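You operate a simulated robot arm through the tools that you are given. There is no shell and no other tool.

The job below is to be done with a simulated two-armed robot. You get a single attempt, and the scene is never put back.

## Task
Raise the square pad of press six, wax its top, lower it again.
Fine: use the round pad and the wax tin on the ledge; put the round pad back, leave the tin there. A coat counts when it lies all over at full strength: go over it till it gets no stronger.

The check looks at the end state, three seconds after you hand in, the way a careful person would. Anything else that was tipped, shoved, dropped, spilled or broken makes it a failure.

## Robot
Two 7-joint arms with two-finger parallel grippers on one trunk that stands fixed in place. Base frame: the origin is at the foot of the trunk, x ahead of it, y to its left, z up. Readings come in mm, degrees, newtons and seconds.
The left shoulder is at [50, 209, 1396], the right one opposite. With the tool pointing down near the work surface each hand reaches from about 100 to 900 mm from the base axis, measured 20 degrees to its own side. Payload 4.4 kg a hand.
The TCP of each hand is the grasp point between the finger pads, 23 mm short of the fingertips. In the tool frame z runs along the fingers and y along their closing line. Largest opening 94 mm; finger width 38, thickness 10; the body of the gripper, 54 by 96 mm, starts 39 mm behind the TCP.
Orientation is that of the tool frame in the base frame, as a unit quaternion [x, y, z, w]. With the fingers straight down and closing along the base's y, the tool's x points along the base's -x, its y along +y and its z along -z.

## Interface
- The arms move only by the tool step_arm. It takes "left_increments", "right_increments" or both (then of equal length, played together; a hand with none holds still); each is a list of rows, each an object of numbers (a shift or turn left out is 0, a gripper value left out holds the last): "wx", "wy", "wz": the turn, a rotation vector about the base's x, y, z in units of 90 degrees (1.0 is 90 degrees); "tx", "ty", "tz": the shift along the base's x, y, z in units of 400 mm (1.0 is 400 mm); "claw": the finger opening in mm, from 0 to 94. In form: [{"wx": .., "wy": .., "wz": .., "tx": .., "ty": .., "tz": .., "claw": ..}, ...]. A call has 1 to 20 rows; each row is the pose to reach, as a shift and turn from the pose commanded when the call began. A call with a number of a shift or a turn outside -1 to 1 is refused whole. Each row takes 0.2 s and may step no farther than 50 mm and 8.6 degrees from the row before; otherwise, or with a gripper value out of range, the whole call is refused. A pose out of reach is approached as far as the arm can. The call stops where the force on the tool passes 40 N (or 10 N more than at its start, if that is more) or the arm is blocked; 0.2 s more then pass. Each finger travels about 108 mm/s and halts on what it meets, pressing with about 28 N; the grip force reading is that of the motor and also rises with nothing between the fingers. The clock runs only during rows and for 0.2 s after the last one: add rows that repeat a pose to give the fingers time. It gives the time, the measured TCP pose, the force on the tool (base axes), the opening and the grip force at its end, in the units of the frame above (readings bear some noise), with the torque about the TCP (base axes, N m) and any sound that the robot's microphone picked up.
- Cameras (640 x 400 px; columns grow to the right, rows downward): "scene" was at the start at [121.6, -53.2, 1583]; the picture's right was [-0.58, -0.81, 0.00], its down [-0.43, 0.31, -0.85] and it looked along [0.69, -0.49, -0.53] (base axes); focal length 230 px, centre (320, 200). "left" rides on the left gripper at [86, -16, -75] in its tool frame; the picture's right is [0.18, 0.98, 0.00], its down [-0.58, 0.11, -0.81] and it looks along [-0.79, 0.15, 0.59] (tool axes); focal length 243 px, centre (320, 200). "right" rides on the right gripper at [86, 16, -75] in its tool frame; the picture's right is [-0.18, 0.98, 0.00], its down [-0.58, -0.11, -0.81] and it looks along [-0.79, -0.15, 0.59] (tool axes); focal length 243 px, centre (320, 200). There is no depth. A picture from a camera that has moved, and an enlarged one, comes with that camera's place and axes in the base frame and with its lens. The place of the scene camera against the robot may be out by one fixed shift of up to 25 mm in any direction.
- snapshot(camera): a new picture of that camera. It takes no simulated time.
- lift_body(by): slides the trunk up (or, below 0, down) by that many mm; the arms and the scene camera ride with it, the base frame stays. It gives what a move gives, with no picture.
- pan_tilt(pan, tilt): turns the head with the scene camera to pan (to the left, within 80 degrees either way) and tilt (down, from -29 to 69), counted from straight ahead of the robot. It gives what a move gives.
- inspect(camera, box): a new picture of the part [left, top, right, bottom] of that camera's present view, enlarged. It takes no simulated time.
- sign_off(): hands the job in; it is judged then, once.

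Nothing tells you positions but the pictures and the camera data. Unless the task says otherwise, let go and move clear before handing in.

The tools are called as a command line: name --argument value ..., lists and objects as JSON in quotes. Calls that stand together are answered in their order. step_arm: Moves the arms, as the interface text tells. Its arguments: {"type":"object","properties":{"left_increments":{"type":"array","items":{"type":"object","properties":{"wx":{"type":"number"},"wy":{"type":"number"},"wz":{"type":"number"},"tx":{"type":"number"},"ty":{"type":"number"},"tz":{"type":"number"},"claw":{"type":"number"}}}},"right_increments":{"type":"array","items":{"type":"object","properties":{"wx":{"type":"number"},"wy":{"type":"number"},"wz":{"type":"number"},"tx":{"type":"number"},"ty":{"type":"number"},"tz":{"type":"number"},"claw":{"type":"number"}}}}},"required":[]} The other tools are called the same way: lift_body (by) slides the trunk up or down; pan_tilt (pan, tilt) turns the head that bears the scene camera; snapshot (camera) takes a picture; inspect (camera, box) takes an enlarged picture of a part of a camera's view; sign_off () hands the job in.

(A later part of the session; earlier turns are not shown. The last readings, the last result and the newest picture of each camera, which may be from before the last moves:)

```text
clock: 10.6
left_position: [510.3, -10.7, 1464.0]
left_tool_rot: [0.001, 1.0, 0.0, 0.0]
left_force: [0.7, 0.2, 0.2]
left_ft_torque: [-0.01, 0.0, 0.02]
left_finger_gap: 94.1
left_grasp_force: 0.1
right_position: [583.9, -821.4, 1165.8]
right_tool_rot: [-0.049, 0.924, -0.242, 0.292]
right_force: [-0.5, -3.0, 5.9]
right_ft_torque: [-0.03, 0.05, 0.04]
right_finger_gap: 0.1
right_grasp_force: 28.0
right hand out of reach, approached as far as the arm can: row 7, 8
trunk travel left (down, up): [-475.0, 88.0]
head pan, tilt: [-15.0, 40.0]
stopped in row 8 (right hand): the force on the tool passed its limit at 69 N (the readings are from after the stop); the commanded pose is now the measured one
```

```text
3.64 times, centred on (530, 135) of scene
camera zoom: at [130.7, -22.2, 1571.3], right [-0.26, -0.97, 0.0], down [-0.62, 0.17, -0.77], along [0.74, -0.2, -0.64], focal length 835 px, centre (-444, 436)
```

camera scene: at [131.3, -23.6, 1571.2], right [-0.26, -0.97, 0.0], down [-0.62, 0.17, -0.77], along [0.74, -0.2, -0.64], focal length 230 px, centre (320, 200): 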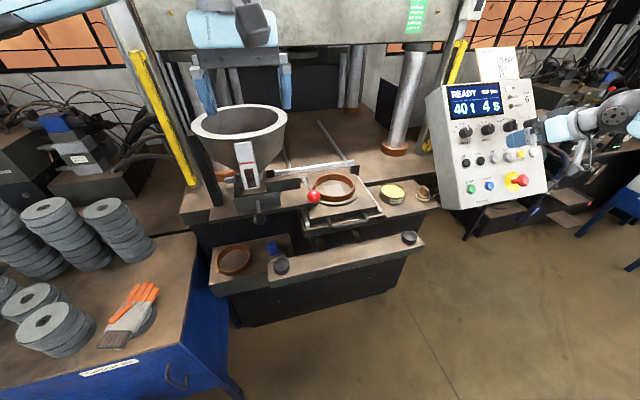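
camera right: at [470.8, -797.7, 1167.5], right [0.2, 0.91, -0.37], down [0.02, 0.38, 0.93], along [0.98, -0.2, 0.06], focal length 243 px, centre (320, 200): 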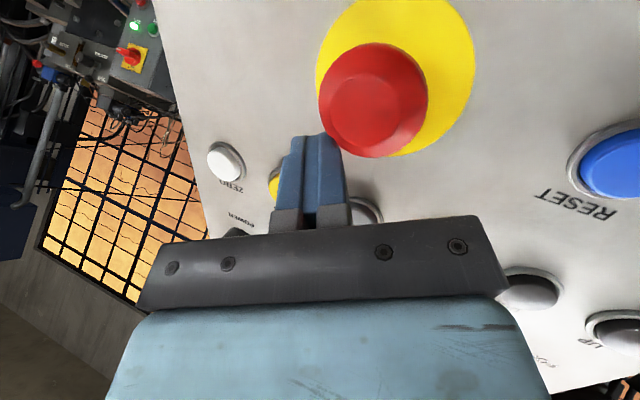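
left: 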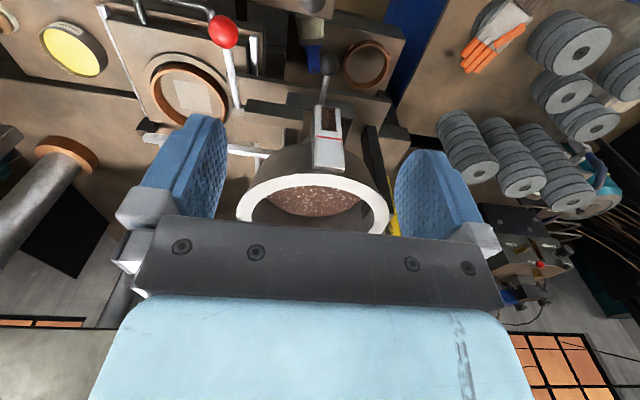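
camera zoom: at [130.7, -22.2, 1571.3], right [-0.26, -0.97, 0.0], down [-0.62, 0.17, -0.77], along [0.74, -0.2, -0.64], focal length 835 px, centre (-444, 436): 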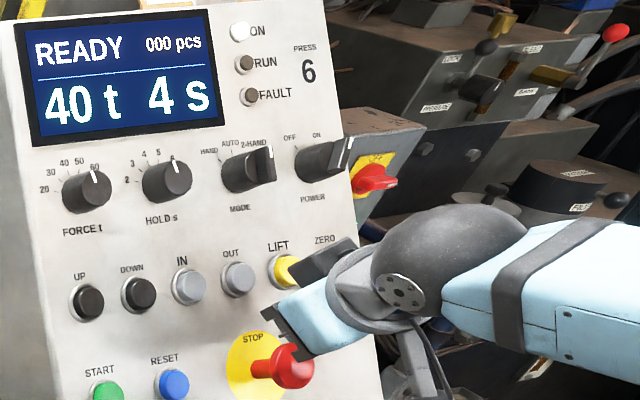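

The roll went out of reach and the hand sagged toward the STOP area, touching something; the stop triggered at 69 N. I'll check that the panel is still READY with no fault, then back straight out.

inspect --camera "scene" --box '[440, 75, 540, 150]'

inspect --camera "right" --box '[240, 0, 480, 240]'

step_arm --right_increments '[{"tx": -0.0105, "tz": 0.026}, {"tx": -0.0305, "tz": 0.06}, {"tx": -0.054, "tz": 0.08}, {"tx": -0.077, "tz": 0.101}, {"tx": -0.077, "tz": 0.101}]'

snapshot --camera "right"

inspect --camera "scene" --box '[430, 70, 600, 210]'

```text
5.33 times, centred on (490, 112) of scene
camera zoom: at [130.7, -22.2, 1571.3], right [-0.26, -0.97, 0.0], down [-0.62, 0.17, -0.77], along [0.74, -0.2, -0.64], focal length 1224 px, centre (-587, 667)
```

zoom: 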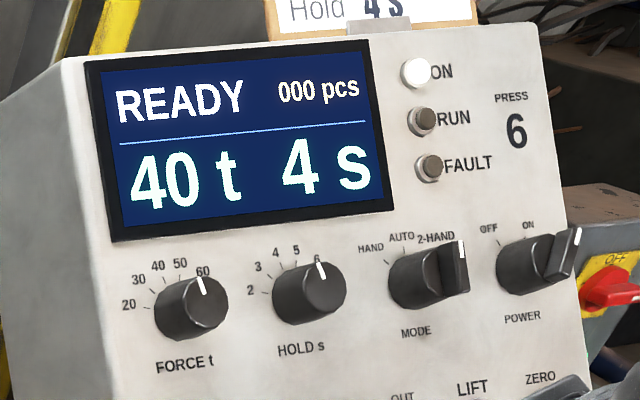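

```text
1.67 times, centred on (360, 120) of right
camera zoom: at [470.8, -797.7, 1167.5], right [0.2, 0.91, -0.37], down [0.02, 0.38, 0.93], along [0.98, -0.2, 0.06], focal length 404 px, centre (253, 333)
```

zoom: 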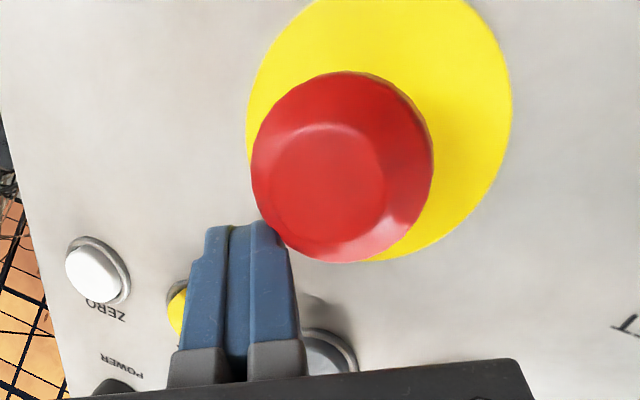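

```text
clock: 11.8
left_position: [511.1, -11.9, 1465.5]
left_tool_rot: [-0.001, 1.0, 0.0, 0.0]
left_force: [-0.3, -0.5, 0.2]
left_ft_torque: [0.0, -0.01, -0.02]
left_finger_gap: 94.2
left_grasp_force: 0.1
right_position: [556.9, -819.8, 1191.5]
right_tool_rot: [-0.044, 0.925, -0.239, 0.292]
right_force: [-0.2, 0.1, 0.7]
right_ft_torque: [0.02, 0.0, 0.02]
right_finger_gap: 0.0
right_grasp_force: 28.2
right hand out of reach, approached as far as the arm can: row 4
trunk travel left (down, up): [-475.0, 88.0]
head pan, tilt: [-15.0, 40.0]
```

```text
taken
camera right: at [445.8, -796.2, 1193.0], right [0.21, 0.91, -0.36], down [0.02, 0.37, 0.93], along [0.98, -0.2, 0.06], focal length 243 px, centre (320, 200)
```

right: 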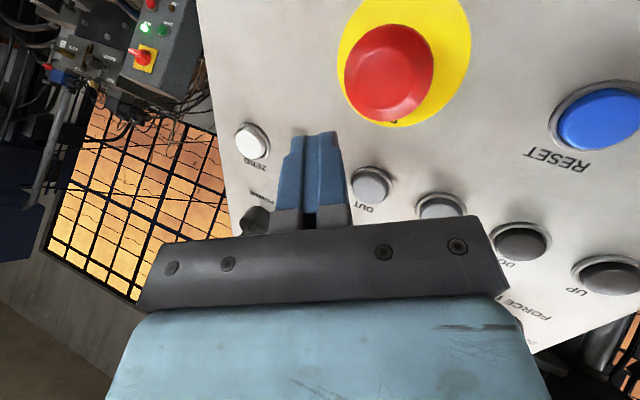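

```text
2.86 times, centred on (515, 140) of scene
camera zoom: at [130.9, -22.8, 1571.2], right [-0.26, -0.97, 0.0], down [-0.62, 0.17, -0.77], along [0.74, -0.2, -0.64], focal length 656 px, centre (-237, 371)
```

zoom: 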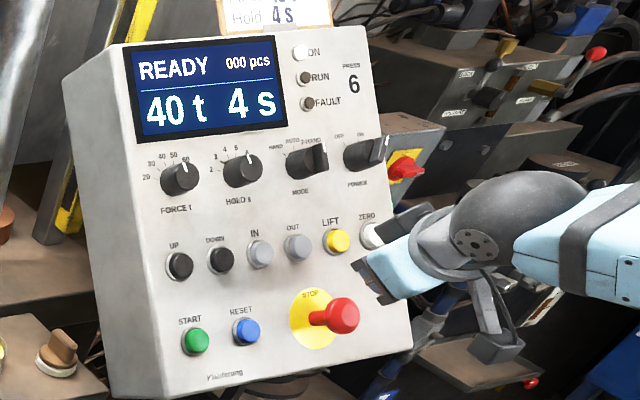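

Still READY with no fault, and STOP is untouched. I worked out that a tool yaw of about -15° at the same tilt clears both STOP and the MODE knob, so I'll reorient to that, 60 mm from LIFT.

step_arm --right_increments '[{"wx": 0.0566, "wy": -0.0373, "wz": -0.0176, "tz": 0.03}, {"wx": 0.1132, "wy": -0.0746, "wz": -0.0351, "tz": 0.06}, {"wx": 0.17, "wy": -0.1118, "wz": -0.0527, "tz": 0.09, "tx": 0.01}, {"wx": 0.2264, "wy": -0.1491, "wz": -0.0702, "tz": 0.112, "tx": 0.03, "ty": -0.02}, {"wx": 0.283, "wy": -0.1864, "wz": -0.0878, "tz": 0.1125, "tx": 0.0575, "ty": -0.05}, {"wx": 0.283, "wy": -0.1864, "wz": -0.0878, "tz": 0.1125, "tx": 0.0575, "ty": -0.05}]'

snapshot --camera "right"

inspect --camera "scene" --box '[430, 70, 600, 210]'

```text
clock: 13.2
left_position: [511.2, -12.6, 1463.3]
left_tool_rot: [0.0, 1.0, 0.0, 0.0]
left_force: [-0.3, -0.2, -0.5]
left_ft_torque: [-0.01, 0.01, -0.02]
left_finger_gap: 94.0
left_grasp_force: 0.1
right_position: [575.2, -831.3, 1250.4]
right_tool_rot: [0.117, 0.903, -0.059, 0.41]
right_force: [0.1, -0.2, 0.4]
right_ft_torque: [0.03, -0.02, 0.05]
right_finger_gap: 0.1
right_grasp_force: 27.5
right hand out of reach, approached as far as the arm can: row 1, 4, 5, 6
trunk travel left (down, up): [-475.0, 88.0]
head pan, tilt: [-15.0, 40.0]
```

```text
taken
camera right: at [470.5, -788.6, 1234.7], right [0.37, 0.92, 0.13], down [-0.24, -0.04, 0.97], along [0.89, -0.39, 0.21], focal length 243 px, centre (320, 200)
```

right: 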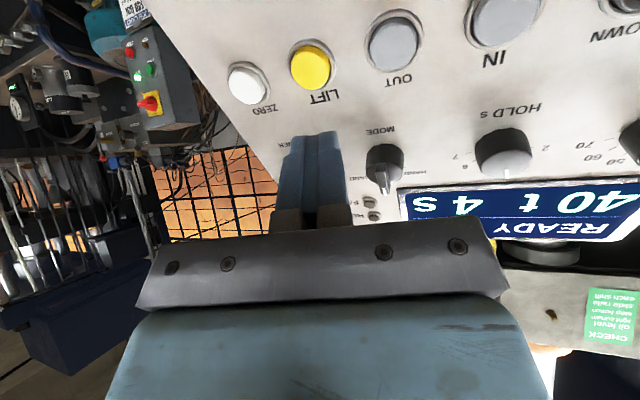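

```text
2.86 times, centred on (515, 140) of scene
camera zoom: at [131.2, -22.7, 1571.2], right [-0.26, -0.97, 0.0], down [-0.62, 0.17, -0.77], along [0.74, -0.2, -0.64], focal length 656 px, centre (-237, 371)
```

zoom: 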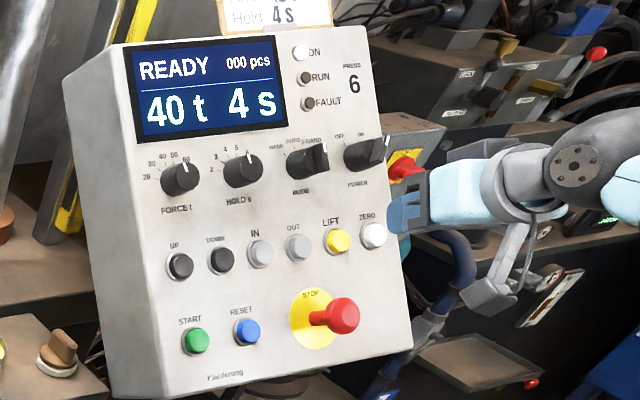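

The orientation was reached but the last bit of travel was short by about 13 mm. I'll yaw another 10° outward, which still clears STOP and the knobs, and come to about 45 mm from LIFT.

step_arm --right_increments '[{"wz": -0.055, "tz": -0.015}, {"wz": -0.111, "tz": -0.03, "tx": 0.01}, {"wz": -0.111, "tx": 0.0415, "ty": -0.019, "tz": -0.0588}, {"wz": -0.111, "tx": 0.0415, "ty": -0.019, "tz": -0.0588}]'

snapshot --camera "right"

inspect --camera "scene" --box '[470, 90, 590, 190]'

```text
clock: 14.2
left_position: [510.8, -12.2, 1464.4]
left_tool_rot: [0.0, 1.0, 0.001, -0.001]
left_force: [0.4, -0.8, 0.3]
left_ft_torque: [-0.01, 0.03, 0.02]
left_finger_gap: 94.1
left_grasp_force: 0.0
right_position: [592.1, -839.7, 1227.3]
right_tool_rot: [0.193, 0.89, -0.093, 0.403]
right_force: [0.2, 0.6, -0.1]
right_ft_torque: [0.01, 0.01, 0.02]
right_finger_gap: 0.0
right_grasp_force: 27.9
trunk travel left (down, up): [-475.0, 88.0]
head pan, tilt: [-15.0, 40.0]
```

```text
taken
camera right: at [495.8, -779.5, 1210.3], right [0.52, 0.84, 0.13], down [-0.25, 0.0, 0.97], along [0.82, -0.54, 0.21], focal length 243 px, centre (320, 200)
```

right: 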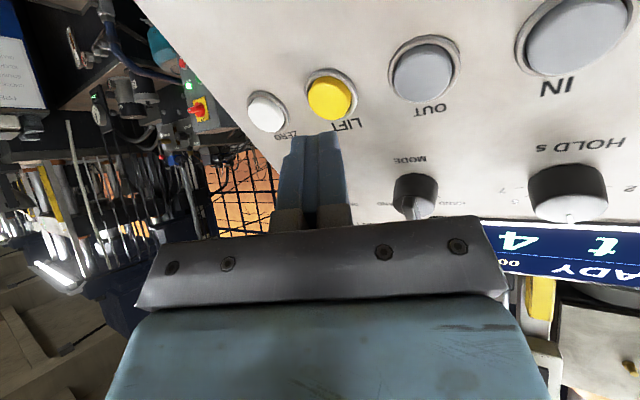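

```text
4.00 times, centred on (530, 140) of scene
camera zoom: at [130.8, -22.8, 1571.2], right [-0.26, -0.97, 0.0], down [-0.62, 0.17, -0.77], along [0.74, -0.2, -0.64], focal length 918 px, centre (-520, 440)
```

zoom: 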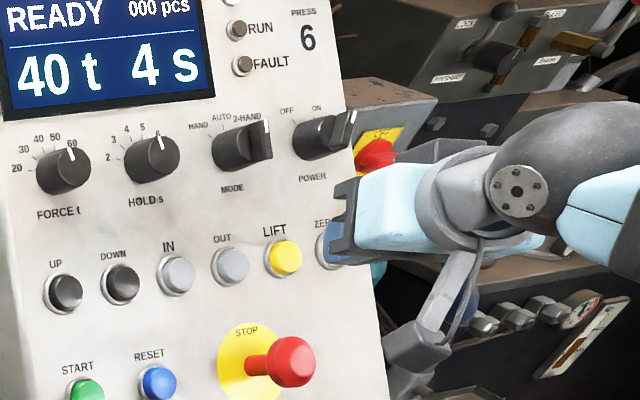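

Aligned with LIFT again, about 45 mm away, with clear gaps to STOP and the knobs. Advancing 40 mm.

step_arm --right_increments '[{"tx": 0.026, "ty": -0.0122, "tz": -0.025}, {"tx": 0.051, "ty": -0.024, "tz": -0.0494}, {"tx": 0.0682, "ty": -0.0321, "tz": -0.0659}, {"tx": 0.0682, "ty": -0.0321, "tz": -0.0659}]'

snapshot --camera "right"

inspect --camera "scene" --box '[480, 100, 580, 190]'

```text
clock: 15.2
left_position: [510.9, -11.8, 1464.7]
left_tool_rot: [0.0, 1.0, 0.001, 0.0]
left_force: [0.2, -0.2, 1.6]
left_ft_torque: [-0.03, 0.0, 0.01]
left_finger_gap: 93.9
left_grasp_force: 0.1
right_position: [620.6, -852.4, 1200.0]
right_tool_rot: [0.193, 0.89, -0.093, 0.403]
right_force: [-0.7, 0.6, -0.5]
right_ft_torque: [0.04, 0.0, -0.01]
right_finger_gap: 0.1
right_grasp_force: 28.2
trunk travel left (down, up): [-475.0, 88.0]
head pan, tilt: [-15.0, 40.0]
```

```text
taken
camera right: at [523.2, -792.4, 1184.2], right [0.52, 0.84, 0.13], down [-0.25, 0.0, 0.97], along [0.82, -0.54, 0.21], focal length 243 px, centre (320, 200)
```

right: 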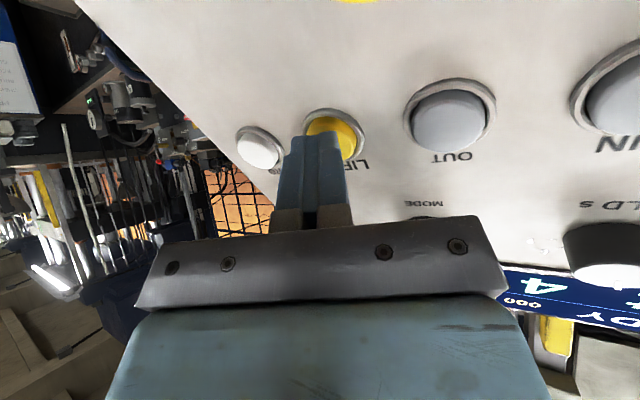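

```text
4.44 times, centred on (530, 145) of scene
camera zoom: at [130.9, -22.8, 1571.2], right [-0.26, -0.97, 0.0], down [-0.62, 0.17, -0.77], along [0.74, -0.2, -0.64], focal length 1020 px, centre (-613, 444)
```

zoom: 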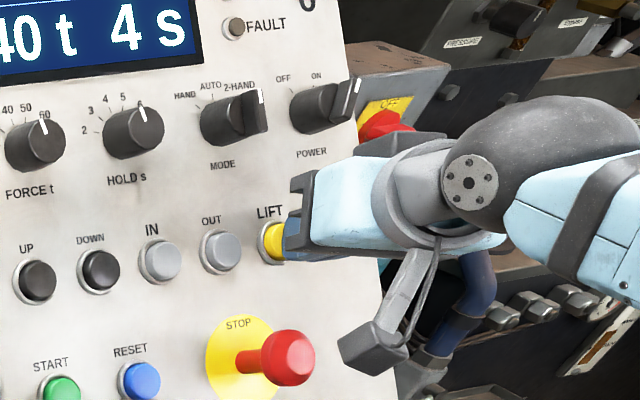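

The tip is right in front of LIFT with no contact yet, and STOP is clear. Pressing in small steps.

step_arm --right_increments '[{"tx": 0.0034, "ty": -0.0016, "tz": -0.0033}, {"tx": 0.0068, "ty": -0.0032, "tz": -0.0066}, {"tx": 0.0102, "ty": -0.0048, "tz": -0.0099}]'

inspect --camera "right" --box '[240, 60, 400, 180]'

inspect --camera "left" --box '[100, 0, 320, 140]'

```text
clock: 16.0
left_position: [510.9, -12.3, 1465.4]
left_tool_rot: [0.0, 1.0, 0.0, 0.0]
left_force: [-0.5, 0.0, 0.6]
left_ft_torque: [0.01, -0.02, 0.0]
left_finger_gap: 93.6
left_grasp_force: 0.0
right_position: [622.5, -853.5, 1197.6]
right_tool_rot: [0.193, 0.89, -0.093, 0.403]
right_force: [-3.2, 1.3, 2.9]
right_ft_torque: [0.06, 0.04, -0.01]
right_finger_gap: 0.1
right_grasp_force: 28.4
trunk travel left (down, up): [-475.0, 88.0]
head pan, tilt: [-15.0, 40.0]
heard: click
```

```text
3.33 times, centred on (320, 120) of right
camera zoom: at [526.5, -794.1, 1181.5], right [0.52, 0.84, 0.13], down [-0.25, 0.0, 0.97], along [0.82, -0.54, 0.21], focal length 809 px, centre (320, 467)
```

zoom: 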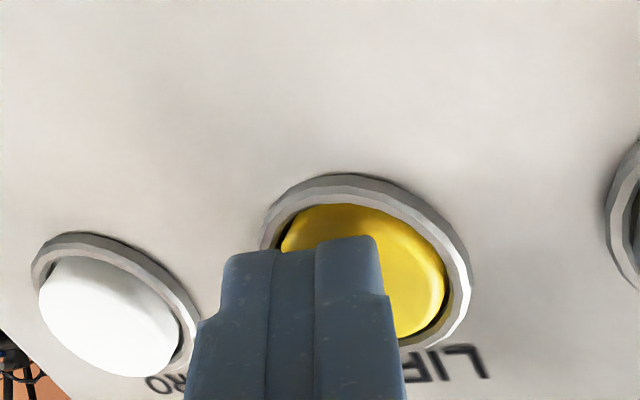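

```text
2.86 times, centred on (210, 70) of left
camera zoom: at [423.7, -26.5, 1539.0], right [-0.18, 0.98, 0.0], down [0.58, 0.11, 0.81], along [0.79, 0.15, -0.59], focal length 693 px, centre (634, 571)
```

zoom: 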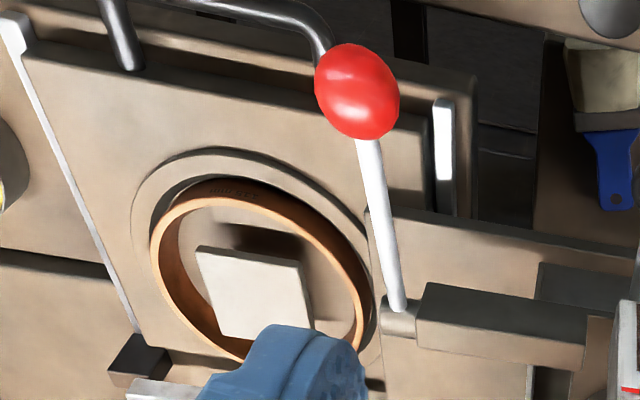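

A click was heard, and the left camera shows the square pad risen inside the ring. I'll release the button and see whether it stays up.

step_arm --right_increments '[{"tx": -0.0204, "ty": 0.0096, "tz": 0.0198}, {"tx": -0.051, "ty": 0.024, "tz": 0.0494}, {"tx": -0.085, "ty": 0.04, "tz": 0.0823}, {"tx": -0.136, "ty": 0.064, "tz": 0.1317}, {"tx": -0.136, "ty": 0.064, "tz": 0.1317}]'

inspect --camera "left" --box '[100, 0, 320, 140]'

inspect --camera "scene" --box '[270, 150, 400, 240]'

inspect --camera "scene" --box '[430, 70, 600, 210]'

```text
clock: 17.2
left_position: [512.5, -12.1, 1462.2]
left_tool_rot: [0.0, 1.0, -0.001, 0.001]
left_force: [-0.5, -0.3, -0.4]
left_ft_torque: [0.0, 0.01, 0.0]
left_finger_gap: 94.1
left_grasp_force: 0.0
right_position: [568.8, -828.0, 1248.6]
right_tool_rot: [0.193, 0.891, -0.091, 0.402]
right_force: [0.5, -0.1, 0.7]
right_ft_torque: [-0.01, 0.02, 0.0]
right_finger_gap: 0.2
right_grasp_force: 28.2
trunk travel left (down, up): [-475.0, 88.0]
head pan, tilt: [-15.0, 40.0]
```

```text
2.86 times, centred on (210, 70) of left
camera zoom: at [425.5, -27.9, 1538.3], right [-0.18, 0.98, 0.0], down [0.58, 0.11, 0.81], along [0.79, 0.15, -0.59], focal length 693 px, centre (634, 571)
```

zoom: 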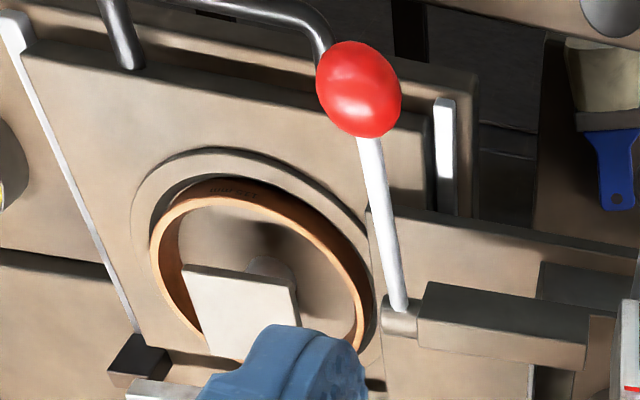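

```text
4.44 times, centred on (335, 195) of scene
camera zoom: at [132.0, -23.4, 1571.1], right [-0.26, -0.97, 0.0], down [-0.62, 0.17, -0.77], along [0.74, -0.2, -0.64], focal length 1020 px, centre (253, 222)
```

zoom: 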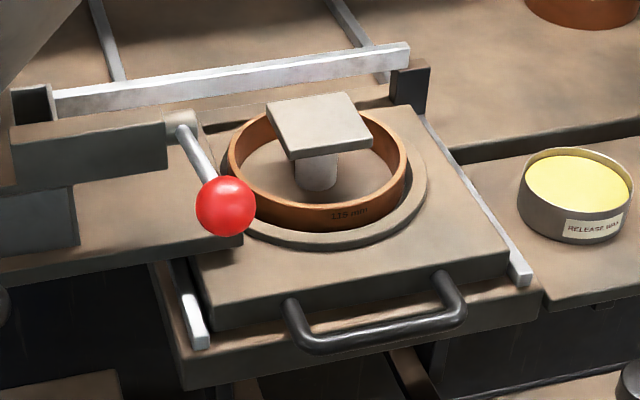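

```text
2.86 times, centred on (515, 140) of scene
camera zoom: at [132.0, -23.4, 1571.1], right [-0.26, -0.97, 0.0], down [-0.62, 0.17, -0.77], along [0.74, -0.2, -0.64], focal length 656 px, centre (-237, 371)
```

zoom: 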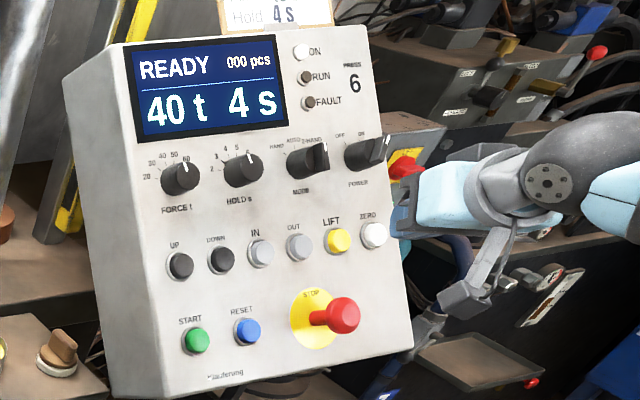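

The pad stays raised after release and the display still reads READY. Next I'll bring the right hand back upright over the ledge for a close look at the round pad and tin.

step_arm --right_increments '[{"tx": -0.09, "ty": 0.02, "tz": 0.07}, {"tx": -0.17, "ty": 0.06, "tz": 0.135, "wx": 0.0171, "wy": 0.0759, "wz": 0.0364}, {"tx": -0.225, "ty": 0.14, "tz": 0.185, "wx": 0.0343, "wy": 0.1517, "wz": 0.0729}, {"tx": -0.245, "ty": 0.25, "tz": 0.215, "wx": 0.0514, "wy": 0.2276, "wz": 0.1093}, {"tx": -0.245, "ty": 0.365, "tz": 0.225, "wx": 0.0686, "wy": 0.3034, "wz": 0.1457}, {"tx": -0.235, "ty": 0.48, "tz": 0.21, "wx": 0.0857, "wy": 0.3793, "wz": 0.1821}, {"tx": -0.22, "ty": 0.595, "tz": 0.185, "wx": 0.1029, "wy": 0.4551, "wz": 0.2186, "claw": 94}, {"tx": -0.2, "ty": 0.7, "tz": 0.14, "wx": 0.12, "wy": 0.531, "wz": 0.255}, {"tx": -0.18, "ty": 0.79, "tz": 0.07, "wx": 0.12, "wy": 0.531, "wz": 0.255}, {"tx": -0.1725, "ty": 0.82, "tz": 0.005, "wx": 0.12, "wy": 0.531, "wz": 0.255}, {"tx": -0.1725, "ty": 0.82, "tz": 0.005, "wx": 0.12, "wy": 0.531, "wz": 0.255}]'

snapshot --camera "right"

snapshot --camera "scene"

```text
clock: 19.6
left_position: [510.8, -13.0, 1464.0]
left_tool_rot: [0.0, 1.0, 0.0, 0.0]
left_force: [0.2, 0.4, -0.7]
left_ft_torque: [0.0, -0.01, 0.01]
left_finger_gap: 93.9
left_grasp_force: 0.2
right_position: [500.5, -499.6, 1250.5]
right_tool_rot: [0.0, 1.0, 0.0, 0.002]
right_force: [0.0, -0.3, -0.4]
right_ft_torque: [-0.02, 0.01, 0.01]
right_finger_gap: 93.9
right_grasp_force: 0.1
trunk travel left (down, up): [-475.0, 88.0]
head pan, tilt: [-15.0, 40.0]
```

```text
taken
camera right: at [413.8, -485.5, 1325.9], right [0.18, 0.98, 0.0], down [0.58, -0.11, 0.81], along [0.79, -0.15, -0.59], focal length 243 px, centre (320, 200)
```

right: 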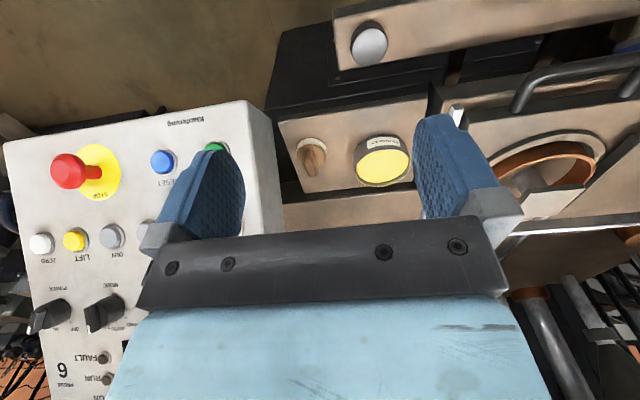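

```text
taken
camera scene: at [130.9, -22.5, 1571.2], right [-0.26, -0.97, 0.0], down [-0.62, 0.17, -0.77], along [0.74, -0.2, -0.64], focal length 230 px, centre (320, 200)
```

scene: 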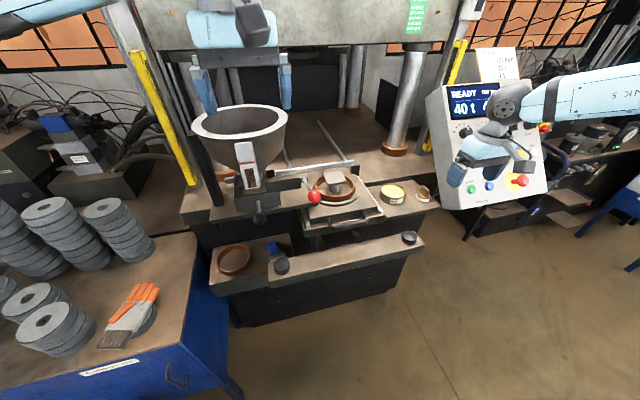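

inspect --camera "right" --box '[240, 100, 420, 220]'

inspect --camera "scene" --box '[370, 160, 450, 215]'

inspect --camera "left" --box '[0, 0, 240, 150]'

```text
3.33 times, centred on (330, 160) of right
camera zoom: at [413.8, -485.5, 1325.9], right [0.18, 0.98, 0.0], down [0.58, -0.11, 0.81], along [0.79, -0.15, -0.59], focal length 809 px, centre (287, 333)
```

zoom: 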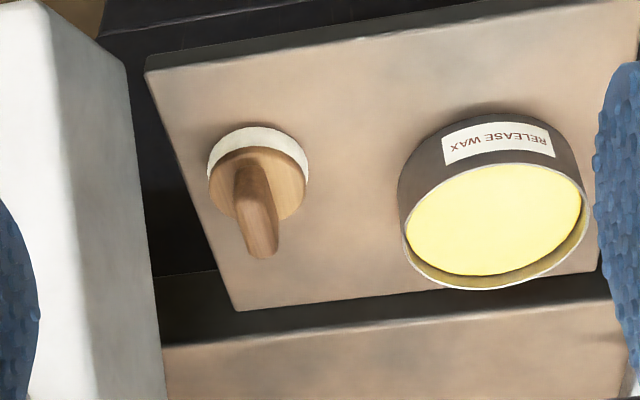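

```text
7.27 times, centred on (410, 188) of scene
camera zoom: at [130.9, -22.5, 1571.2], right [-0.26, -0.97, 0.0], down [-0.62, 0.17, -0.77], along [0.74, -0.2, -0.64], focal length 1669 px, centre (-334, 291)
```

zoom: 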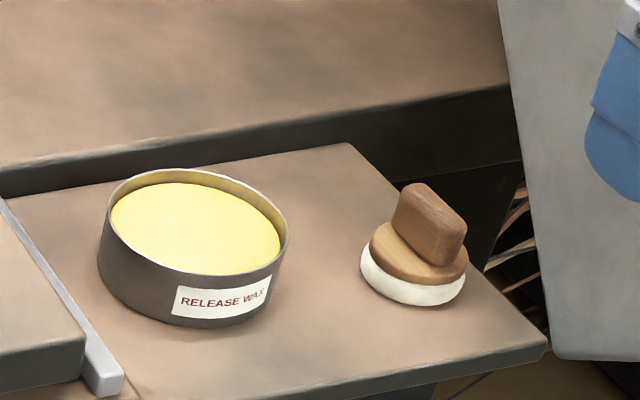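

```text
2.67 times, centred on (120, 75) of left
camera zoom: at [424.4, -26.9, 1538.7], right [-0.18, 0.98, 0.0], down [0.58, 0.11, 0.81], along [0.79, 0.15, -0.59], focal length 647 px, centre (853, 533)
```

zoom: 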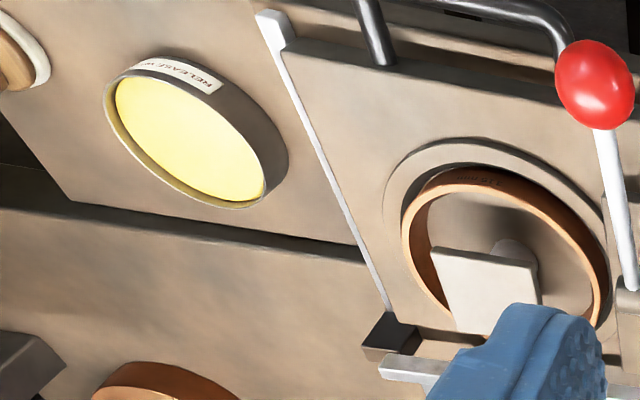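

The round pad's handle is a slab lying roughly along x, and it stands near (686, -551) beside the panel's side wall (y about -590). Gripping along x (hand yawed -90°) keeps the gripper body off the panel, so I'll yaw the hand and view the pad from the tin side.

step_arm --right_increments '[{"wz": -0.09, "tx": 0.04, "ty": 0.01}, {"wz": -0.18, "tx": 0.08, "ty": 0.02}, {"wz": -0.27, "tx": 0.12, "ty": 0.03}, {"wz": -0.36, "tx": 0.16, "ty": 0.04}, {"wz": -0.45, "tx": 0.2, "ty": 0.05}, {"wz": -0.54, "tx": 0.25, "ty": 0.05}, {"wz": -0.63, "tx": 0.3, "ty": 0.05}, {"wz": -0.72, "tx": 0.35, "ty": 0.05}, {"wz": -0.81, "tx": 0.4, "ty": 0.05, "tz": -0.04}, {"wz": -0.9, "tx": 0.44, "ty": 0.05, "tz": -0.08}, {"wz": -1.0, "tx": 0.475, "ty": 0.05, "tz": -0.12}, {"wz": -1.0, "tx": 0.475, "ty": 0.05, "tz": -0.12}]'

snapshot --camera "right"

snapshot --camera "scene"

```text
refused: row 11 steps farther than a row can; nothing moved
```

```text
taken
camera right: at [413.8, -485.5, 1325.9], right [0.18, 0.98, 0.0], down [0.58, -0.11, 0.81], along [0.79, -0.15, -0.59], focal length 243 px, centre (320, 200)
```

right: 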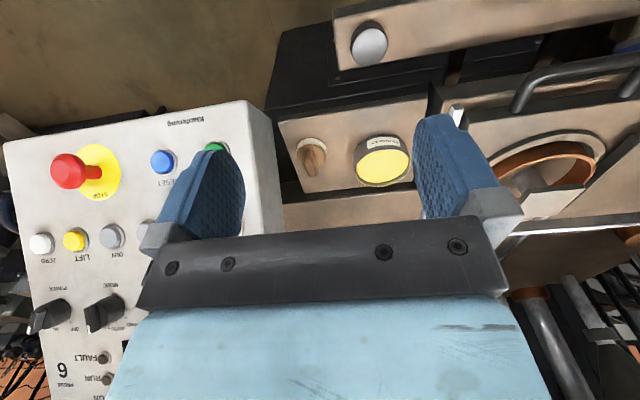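

```text
taken
camera scene: at [130.9, -22.5, 1571.2], right [-0.26, -0.97, 0.0], down [-0.62, 0.17, -0.77], along [0.74, -0.2, -0.64], focal length 230 px, centre (320, 200)
```

scene: 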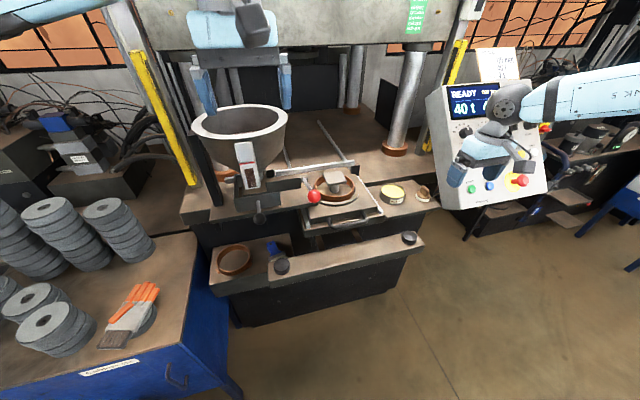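

The row was just too long a turn, so nothing moved. I'll resend it with evenly spaced steps.

step_arm --right_increments '[{"wz": -0.09, "tx": 0.04, "ty": 0.01}, {"wz": -0.18, "tx": 0.08, "ty": 0.02}, {"wz": -0.27, "tx": 0.12, "ty": 0.03}, {"wz": -0.36, "tx": 0.16, "ty": 0.04}, {"wz": -0.45, "tx": 0.2, "ty": 0.05}, {"wz": -0.54, "tx": 0.25, "ty": 0.05}, {"wz": -0.63, "tx": 0.3, "ty": 0.05}, {"wz": -0.72, "tx": 0.35, "ty": 0.05}, {"wz": -0.81, "tx": 0.4, "ty": 0.05, "tz": -0.04}, {"wz": -0.9, "tx": 0.44, "ty": 0.05, "tz": -0.08}, {"wz": -0.99, "tx": 0.475, "ty": 0.05, "tz": -0.12}, {"wz": -1.0, "tx": 0.475, "ty": 0.05, "tz": -0.125}, {"wz": -1.0, "tx": 0.475, "ty": 0.05, "tz": -0.125}]'

snapshot --camera "right"

snapshot --camera "scene"

```text
clock: 22.4
left_position: [510.3, -13.3, 1463.6]
left_tool_rot: [0.0, 1.0, 0.0, 0.0]
left_force: [0.6, 0.0, -0.8]
left_ft_torque: [-0.01, 0.01, 0.01]
left_finger_gap: 94.3
left_grasp_force: 0.0
right_position: [690.5, -479.8, 1199.7]
right_tool_rot: [0.707, 0.707, -0.001, 0.001]
right_force: [-0.8, -0.5, -0.6]
right_ft_torque: [0.0, 0.02, 0.02]
right_finger_gap: 94.0
right_grasp_force: 0.0
trunk travel left (down, up): [-475.0, 88.0]
head pan, tilt: [-15.0, 40.0]
```

```text
taken
camera right: at [706.5, -395.5, 1274.5], right [0.98, -0.18, 0.0], down [-0.11, -0.58, 0.81], along [-0.15, -0.79, -0.59], focal length 243 px, centre (320, 200)
```

right: 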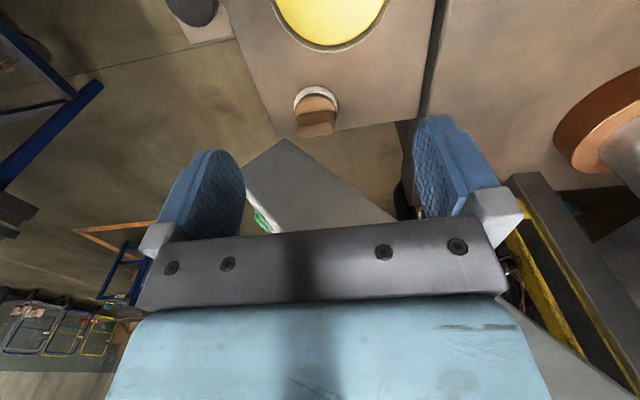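

```text
taken
camera scene: at [131.0, -22.9, 1571.2], right [-0.26, -0.97, 0.0], down [-0.62, 0.17, -0.77], along [0.74, -0.2, -0.64], focal length 230 px, centre (320, 200)
```

scene: 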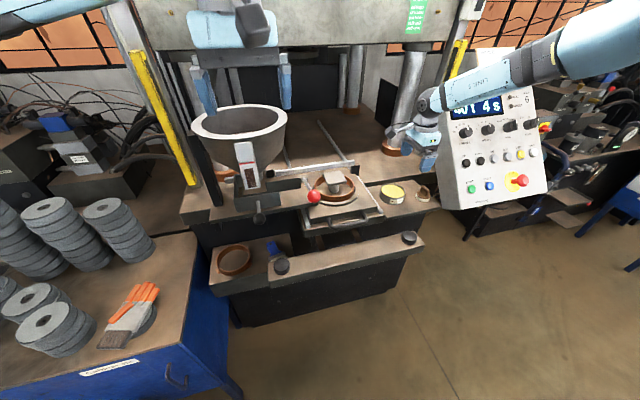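

I can see the round pad and the panel's corner between the fingers. Zooming in for exact measurements.

inspect --camera "right" --box '[270, 70, 370, 150]'

inspect --camera "right" --box '[230, 0, 450, 240]'

```text
5.00 times, centred on (320, 110) of right
camera zoom: at [706.5, -395.5, 1274.5], right [0.98, -0.18, 0.0], down [-0.11, -0.58, 0.81], along [-0.15, -0.79, -0.59], focal length 1213 px, centre (320, 650)
```

zoom: 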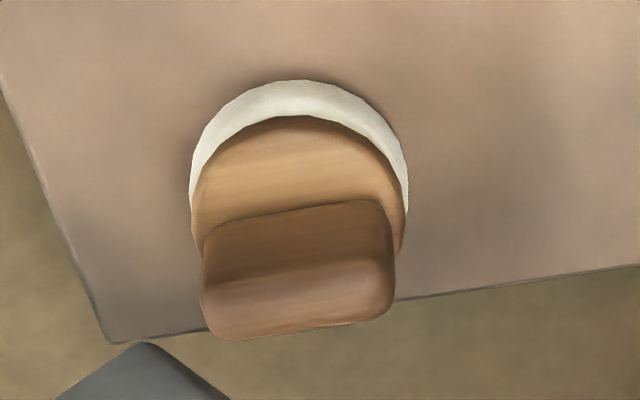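

```text
1.67 times, centred on (340, 120) of right
camera zoom: at [706.5, -395.5, 1274.5], right [0.98, -0.18, 0.0], down [-0.11, -0.58, 0.81], along [-0.15, -0.79, -0.59], focal length 404 px, centre (287, 333)
```

zoom: 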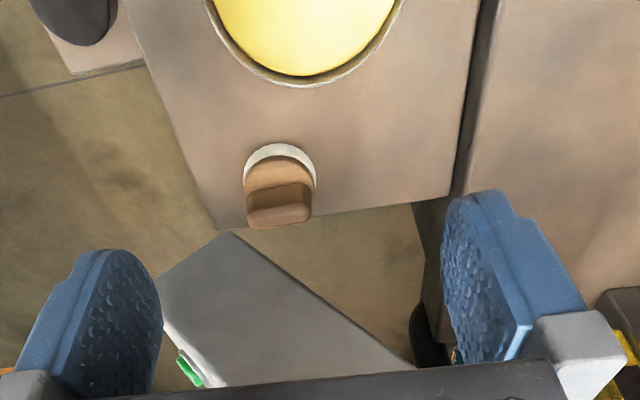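

The round pad's base is centred at about (674, -548), wood disc top near z 1040, handle top near z 1074, handle about 41 mm long along x; the panel's side is at y ≈ -589. I'll lean the wrist 12° away from the panel (this doesn't affect a grip along x) and move above the handle.

step_arm --right_increments '[{"wx": -0.045, "tx": -0.014, "ty": -0.05, "tz": -0.04}, {"wx": -0.09, "tx": -0.028, "ty": -0.1, "tz": -0.08}, {"wx": -0.133, "tx": -0.042, "ty": -0.16, "tz": -0.12}, {"wx": -0.133, "tx": -0.042, "ty": -0.16, "tz": -0.12}]'

snapshot --camera "right"

inspect --camera "scene" --box '[360, 70, 500, 220]'

```text
clock: 23.4
left_position: [509.7, -12.1, 1464.6]
left_tool_rot: [0.0, 1.0, 0.0, 0.0]
left_force: [-0.4, -0.8, 0.2]
left_ft_torque: [0.02, 0.01, -0.02]
left_finger_gap: 94.2
left_grasp_force: 0.0
right_position: [673.0, -544.0, 1153.2]
right_tool_rot: [0.703, 0.703, -0.076, 0.074]
right_force: [-1.1, -0.4, -1.1]
right_ft_torque: [0.0, -0.02, -0.03]
right_finger_gap: 93.8
right_grasp_force: 0.0
trunk travel left (down, up): [-475.0, 88.0]
head pan, tilt: [-15.0, 40.0]
```

```text
taken
camera right: at [688.9, -445.8, 1207.7], right [0.98, -0.18, 0.04], down [-0.11, -0.4, 0.91], along [-0.15, -0.9, -0.41], focal length 243 px, centre (320, 200)
```

right: 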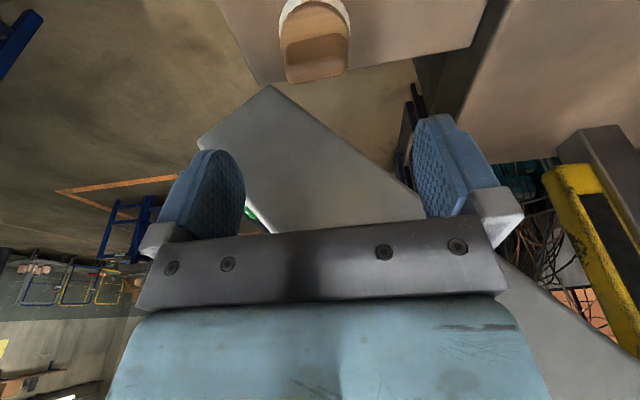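

```text
2.67 times, centred on (430, 145) of scene
camera zoom: at [130.9, -22.7, 1571.2], right [-0.26, -0.97, 0.0], down [-0.62, 0.17, -0.77], along [0.74, -0.2, -0.64], focal length 612 px, centre (27, 347)
```

zoom: 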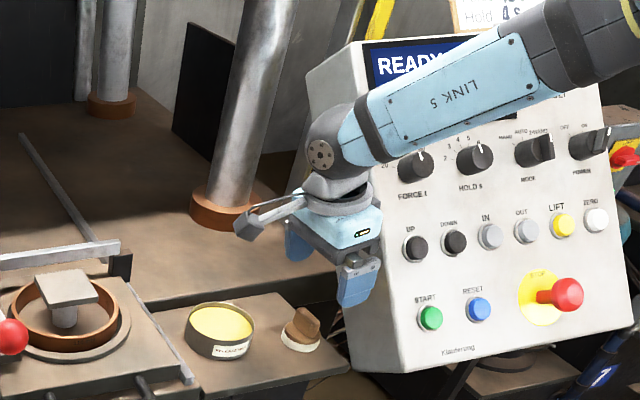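

Position agrees: the handle is straight below, between the open fingers. I'll lower to z ≈ 1073 and look before closing.

step_arm --right_increments '[{"tz": -0.06}, {"tz": -0.12}, {"tz": -0.17}, {"tz": -0.2}, {"tz": -0.2}]'

snapshot --camera "right"

inspect --camera "scene" --box '[380, 110, 470, 220]'

```text
clock: 24.6
left_position: [510.6, -13.1, 1464.0]
left_tool_rot: [0.0, 1.0, 0.0, 0.0]
left_force: [-0.1, 0.3, 0.0]
left_ft_torque: [-0.04, 0.03, 0.02]
left_finger_gap: 94.0
left_grasp_force: 0.1
right_position: [666.5, -545.0, 1079.3]
right_tool_rot: [0.704, 0.703, -0.075, 0.074]
right_force: [-1.2, -0.5, 0.0]
right_ft_torque: [0.01, -0.01, 0.01]
right_finger_gap: 94.3
right_grasp_force: 0.0
right hand out of reach, approached as far as the arm can: row 4, 5
trunk travel left (down, up): [-475.0, 88.0]
head pan, tilt: [-15.0, 40.0]
```

```text
taken
camera right: at [682.4, -446.2, 1134.0], right [0.98, -0.18, 0.04], down [-0.11, -0.4, 0.91], along [-0.15, -0.9, -0.41], focal length 243 px, centre (320, 200)
```

right: 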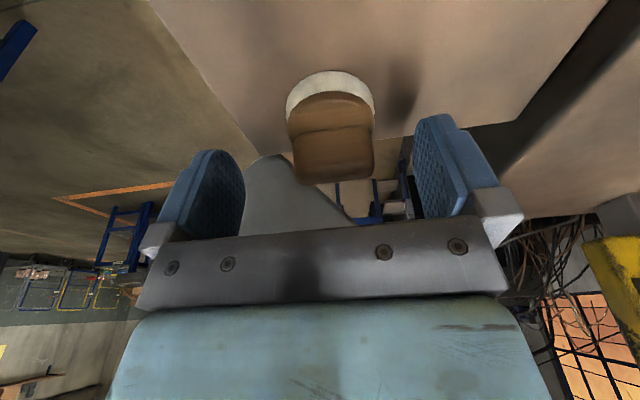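

```text
3.64 times, centred on (425, 165) of scene
camera zoom: at [131.1, -23.0, 1571.2], right [-0.26, -0.97, 0.0], down [-0.62, 0.17, -0.77], along [0.74, -0.2, -0.64], focal length 835 px, centre (-62, 327)
```

zoom: 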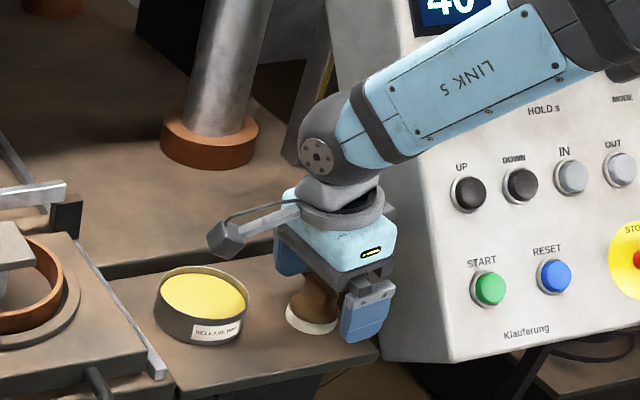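

The arm ran out of downward reach about 6 mm short at (666, -545, 1079), with the fingers around but not touching the handle. I'll lift straight up, lower the trunk by 100 mm, and come back down from a better arm posture.

step_arm --right_increments '[{"tz": 0.1}, {"tz": 0.2, "tx": 0.008}, {"tz": 0.3, "tx": 0.0175}, {"tz": 0.38, "tx": 0.0175}, {"tz": 0.38, "tx": 0.0175}]'

lift_body --by -100

snapshot --camera "right"

snapshot --camera "scene"

snapshot --camera "left"

```text
clock: 25.8
left_position: [512.7, -12.8, 1464.5]
left_tool_rot: [0.0, 1.0, 0.001, 0.0]
left_force: [-0.6, 0.5, 0.3]
left_ft_torque: [0.0, 0.04, -0.01]
left_finger_gap: 94.1
left_grasp_force: 0.0
right_position: [674.2, -544.5, 1229.8]
right_tool_rot: [0.704, 0.703, -0.076, 0.073]
right_force: [0.0, -0.3, -1.1]
right_ft_torque: [0.01, 0.01, -0.01]
right_finger_gap: 94.0
right_grasp_force: 0.1
trunk travel left (down, up): [-475.0, 88.0]
head pan, tilt: [-15.0, 40.0]
```

```text
clock: 27.2
left_position: [509.9, -11.9, 1364.5]
left_tool_rot: [0.001, 1.0, -0.001, 0.0]
left_force: [0.1, 0.4, 0.0]
left_ft_torque: [0.01, 0.05, 0.02]
left_finger_gap: 93.9
left_grasp_force: 0.0
right_position: [673.4, -544.8, 1131.6]
right_tool_rot: [0.703, 0.703, -0.075, 0.074]
right_force: [0.5, 0.5, 1.7]
right_ft_torque: [0.02, 0.0, 0.0]
right_finger_gap: 94.2
right_grasp_force: 0.1
trunk travel left (down, up): [-375.0, 188.0]
head pan, tilt: [-15.0, 40.0]
```

```text
taken
camera right: at [689.6, -445.9, 1186.1], right [0.98, -0.18, 0.04], down [-0.11, -0.4, 0.91], along [-0.15, -0.9, -0.41], focal length 243 px, centre (320, 200)
```

right: 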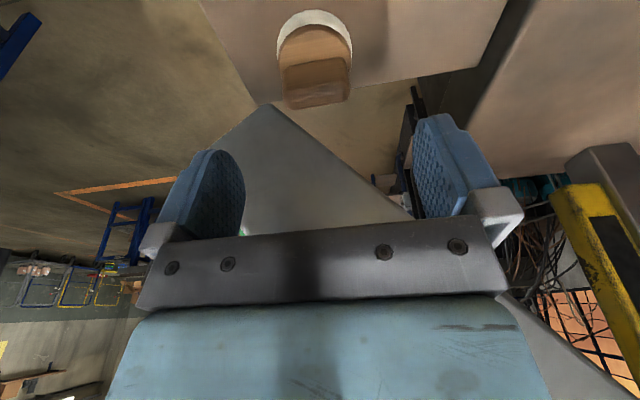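

```text
taken
camera scene: at [130.7, -22.8, 1471.3], right [-0.26, -0.97, 0.0], down [-0.62, 0.17, -0.77], along [0.74, -0.2, -0.64], focal length 230 px, centre (320, 200)
```

scene: 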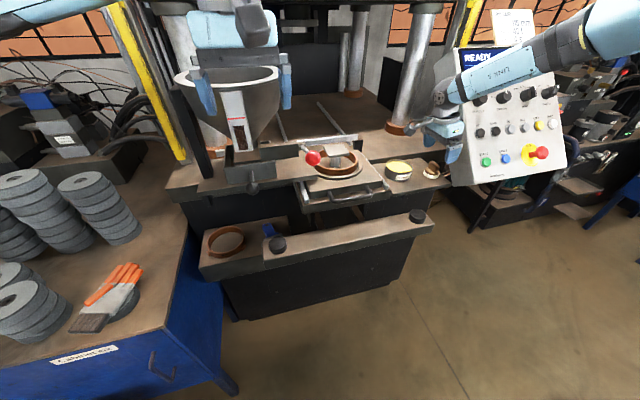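

```text
taken
camera left: at [424.2, -27.3, 1438.8], right [-0.18, 0.98, 0.0], down [0.58, 0.11, 0.81], along [0.79, 0.15, -0.59], focal length 243 px, centre (320, 200)
```

left: 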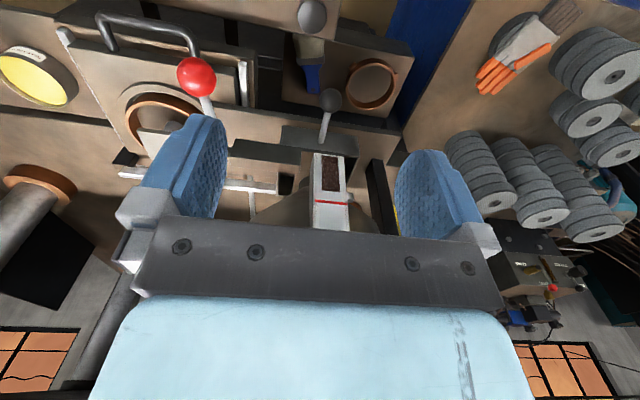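

Trunk lowered cleanly and the hand is straight above the handle. Coming down 58 mm to grip height.

step_arm --right_increments '[{"tz": -0.06}, {"tz": -0.11}, {"tz": -0.146}, {"tz": -0.146}]'

snapshot --camera "right"

inspect --camera "scene" --box '[390, 90, 480, 200]'

```text
clock: 28.2
left_position: [510.5, -13.0, 1363.7]
left_tool_rot: [0.0, 1.0, 0.001, 0.0]
left_force: [0.0, -0.6, 0.0]
left_ft_torque: [-0.04, -0.03, 0.02]
left_finger_gap: 94.1
left_grasp_force: 0.1
right_position: [673.9, -544.4, 1072.3]
right_tool_rot: [0.703, 0.703, -0.075, 0.074]
right_force: [-0.1, 0.2, -0.7]
right_ft_torque: [0.04, -0.01, 0.0]
right_finger_gap: 94.0
right_grasp_force: 0.1
trunk travel left (down, up): [-375.0, 188.0]
head pan, tilt: [-15.0, 40.0]
```

```text
taken
camera right: at [689.8, -445.9, 1127.0], right [0.98, -0.18, 0.04], down [-0.11, -0.4, 0.91], along [-0.15, -0.9, -0.41], focal length 243 px, centre (320, 200)
```

right: 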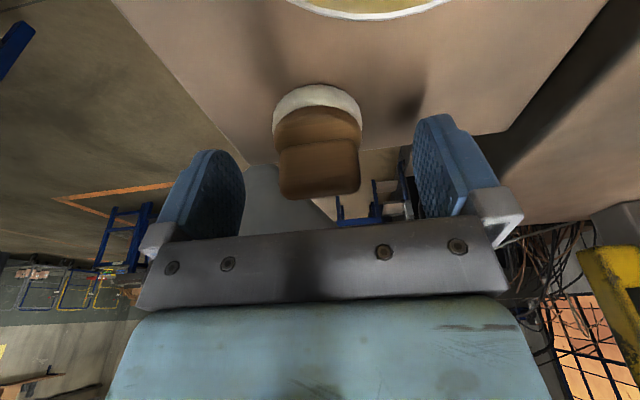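

```text
3.64 times, centred on (435, 145) of scene
camera zoom: at [131.0, -22.9, 1471.2], right [-0.26, -0.97, 0.0], down [-0.62, 0.17, -0.77], along [0.74, -0.2, -0.64], focal length 835 px, centre (-98, 400)
```

zoom: 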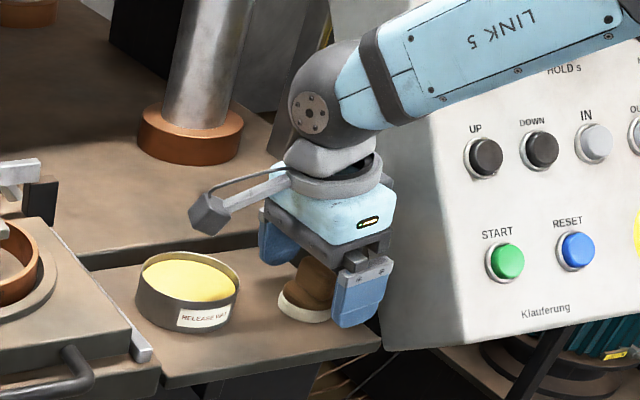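

The handle is centred between the fingers (x ≈ 674) and the finger tips sit above the wooden disc. Closing in two stages.

step_arm --right_increments '[{"claw": 52}, {"claw": 46}, {"claw": 46}, {"claw": 0}, {"claw": 0}, {"claw": 0}]'

snapshot --camera "right"

inspect --camera "scene" --box '[390, 130, 460, 200]'

```text
clock: 29.6
left_position: [511.3, -11.6, 1363.5]
left_tool_rot: [0.0, 1.0, 0.0, 0.0]
left_force: [0.2, 0.3, -0.1]
left_ft_torque: [0.0, 0.0, 0.01]
left_finger_gap: 94.0
left_grasp_force: 0.0
right_position: [673.9, -543.4, 1070.9]
right_tool_rot: [0.703, 0.703, -0.076, 0.074]
right_force: [-0.2, -0.9, 0.8]
right_ft_torque: [-0.03, 0.0, 0.01]
right_finger_gap: 44.4
right_grasp_force: 28.3
trunk travel left (down, up): [-375.0, 188.0]
head pan, tilt: [-15.0, 40.0]
```

```text
taken
camera right: at [689.8, -446.0, 1127.0], right [0.98, -0.18, 0.04], down [-0.11, -0.4, 0.91], along [-0.15, -0.9, -0.41], focal length 243 px, centre (320, 200)
```

right: 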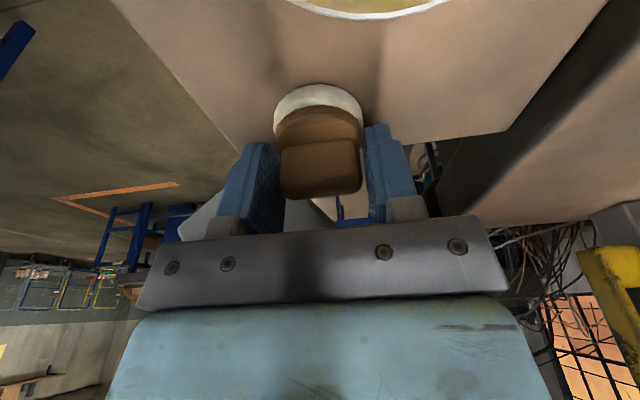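

```text
5.71 times, centred on (425, 165) of scene
camera zoom: at [131.1, -23.0, 1471.2], right [-0.26, -0.97, 0.0], down [-0.62, 0.17, -0.77], along [0.74, -0.2, -0.64], focal length 1312 px, centre (-280, 400)
```

zoom: 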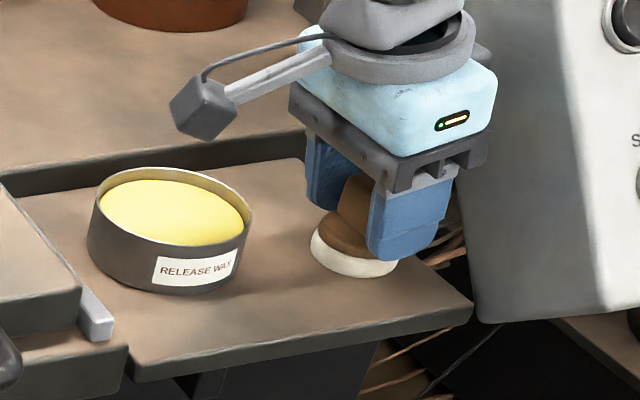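

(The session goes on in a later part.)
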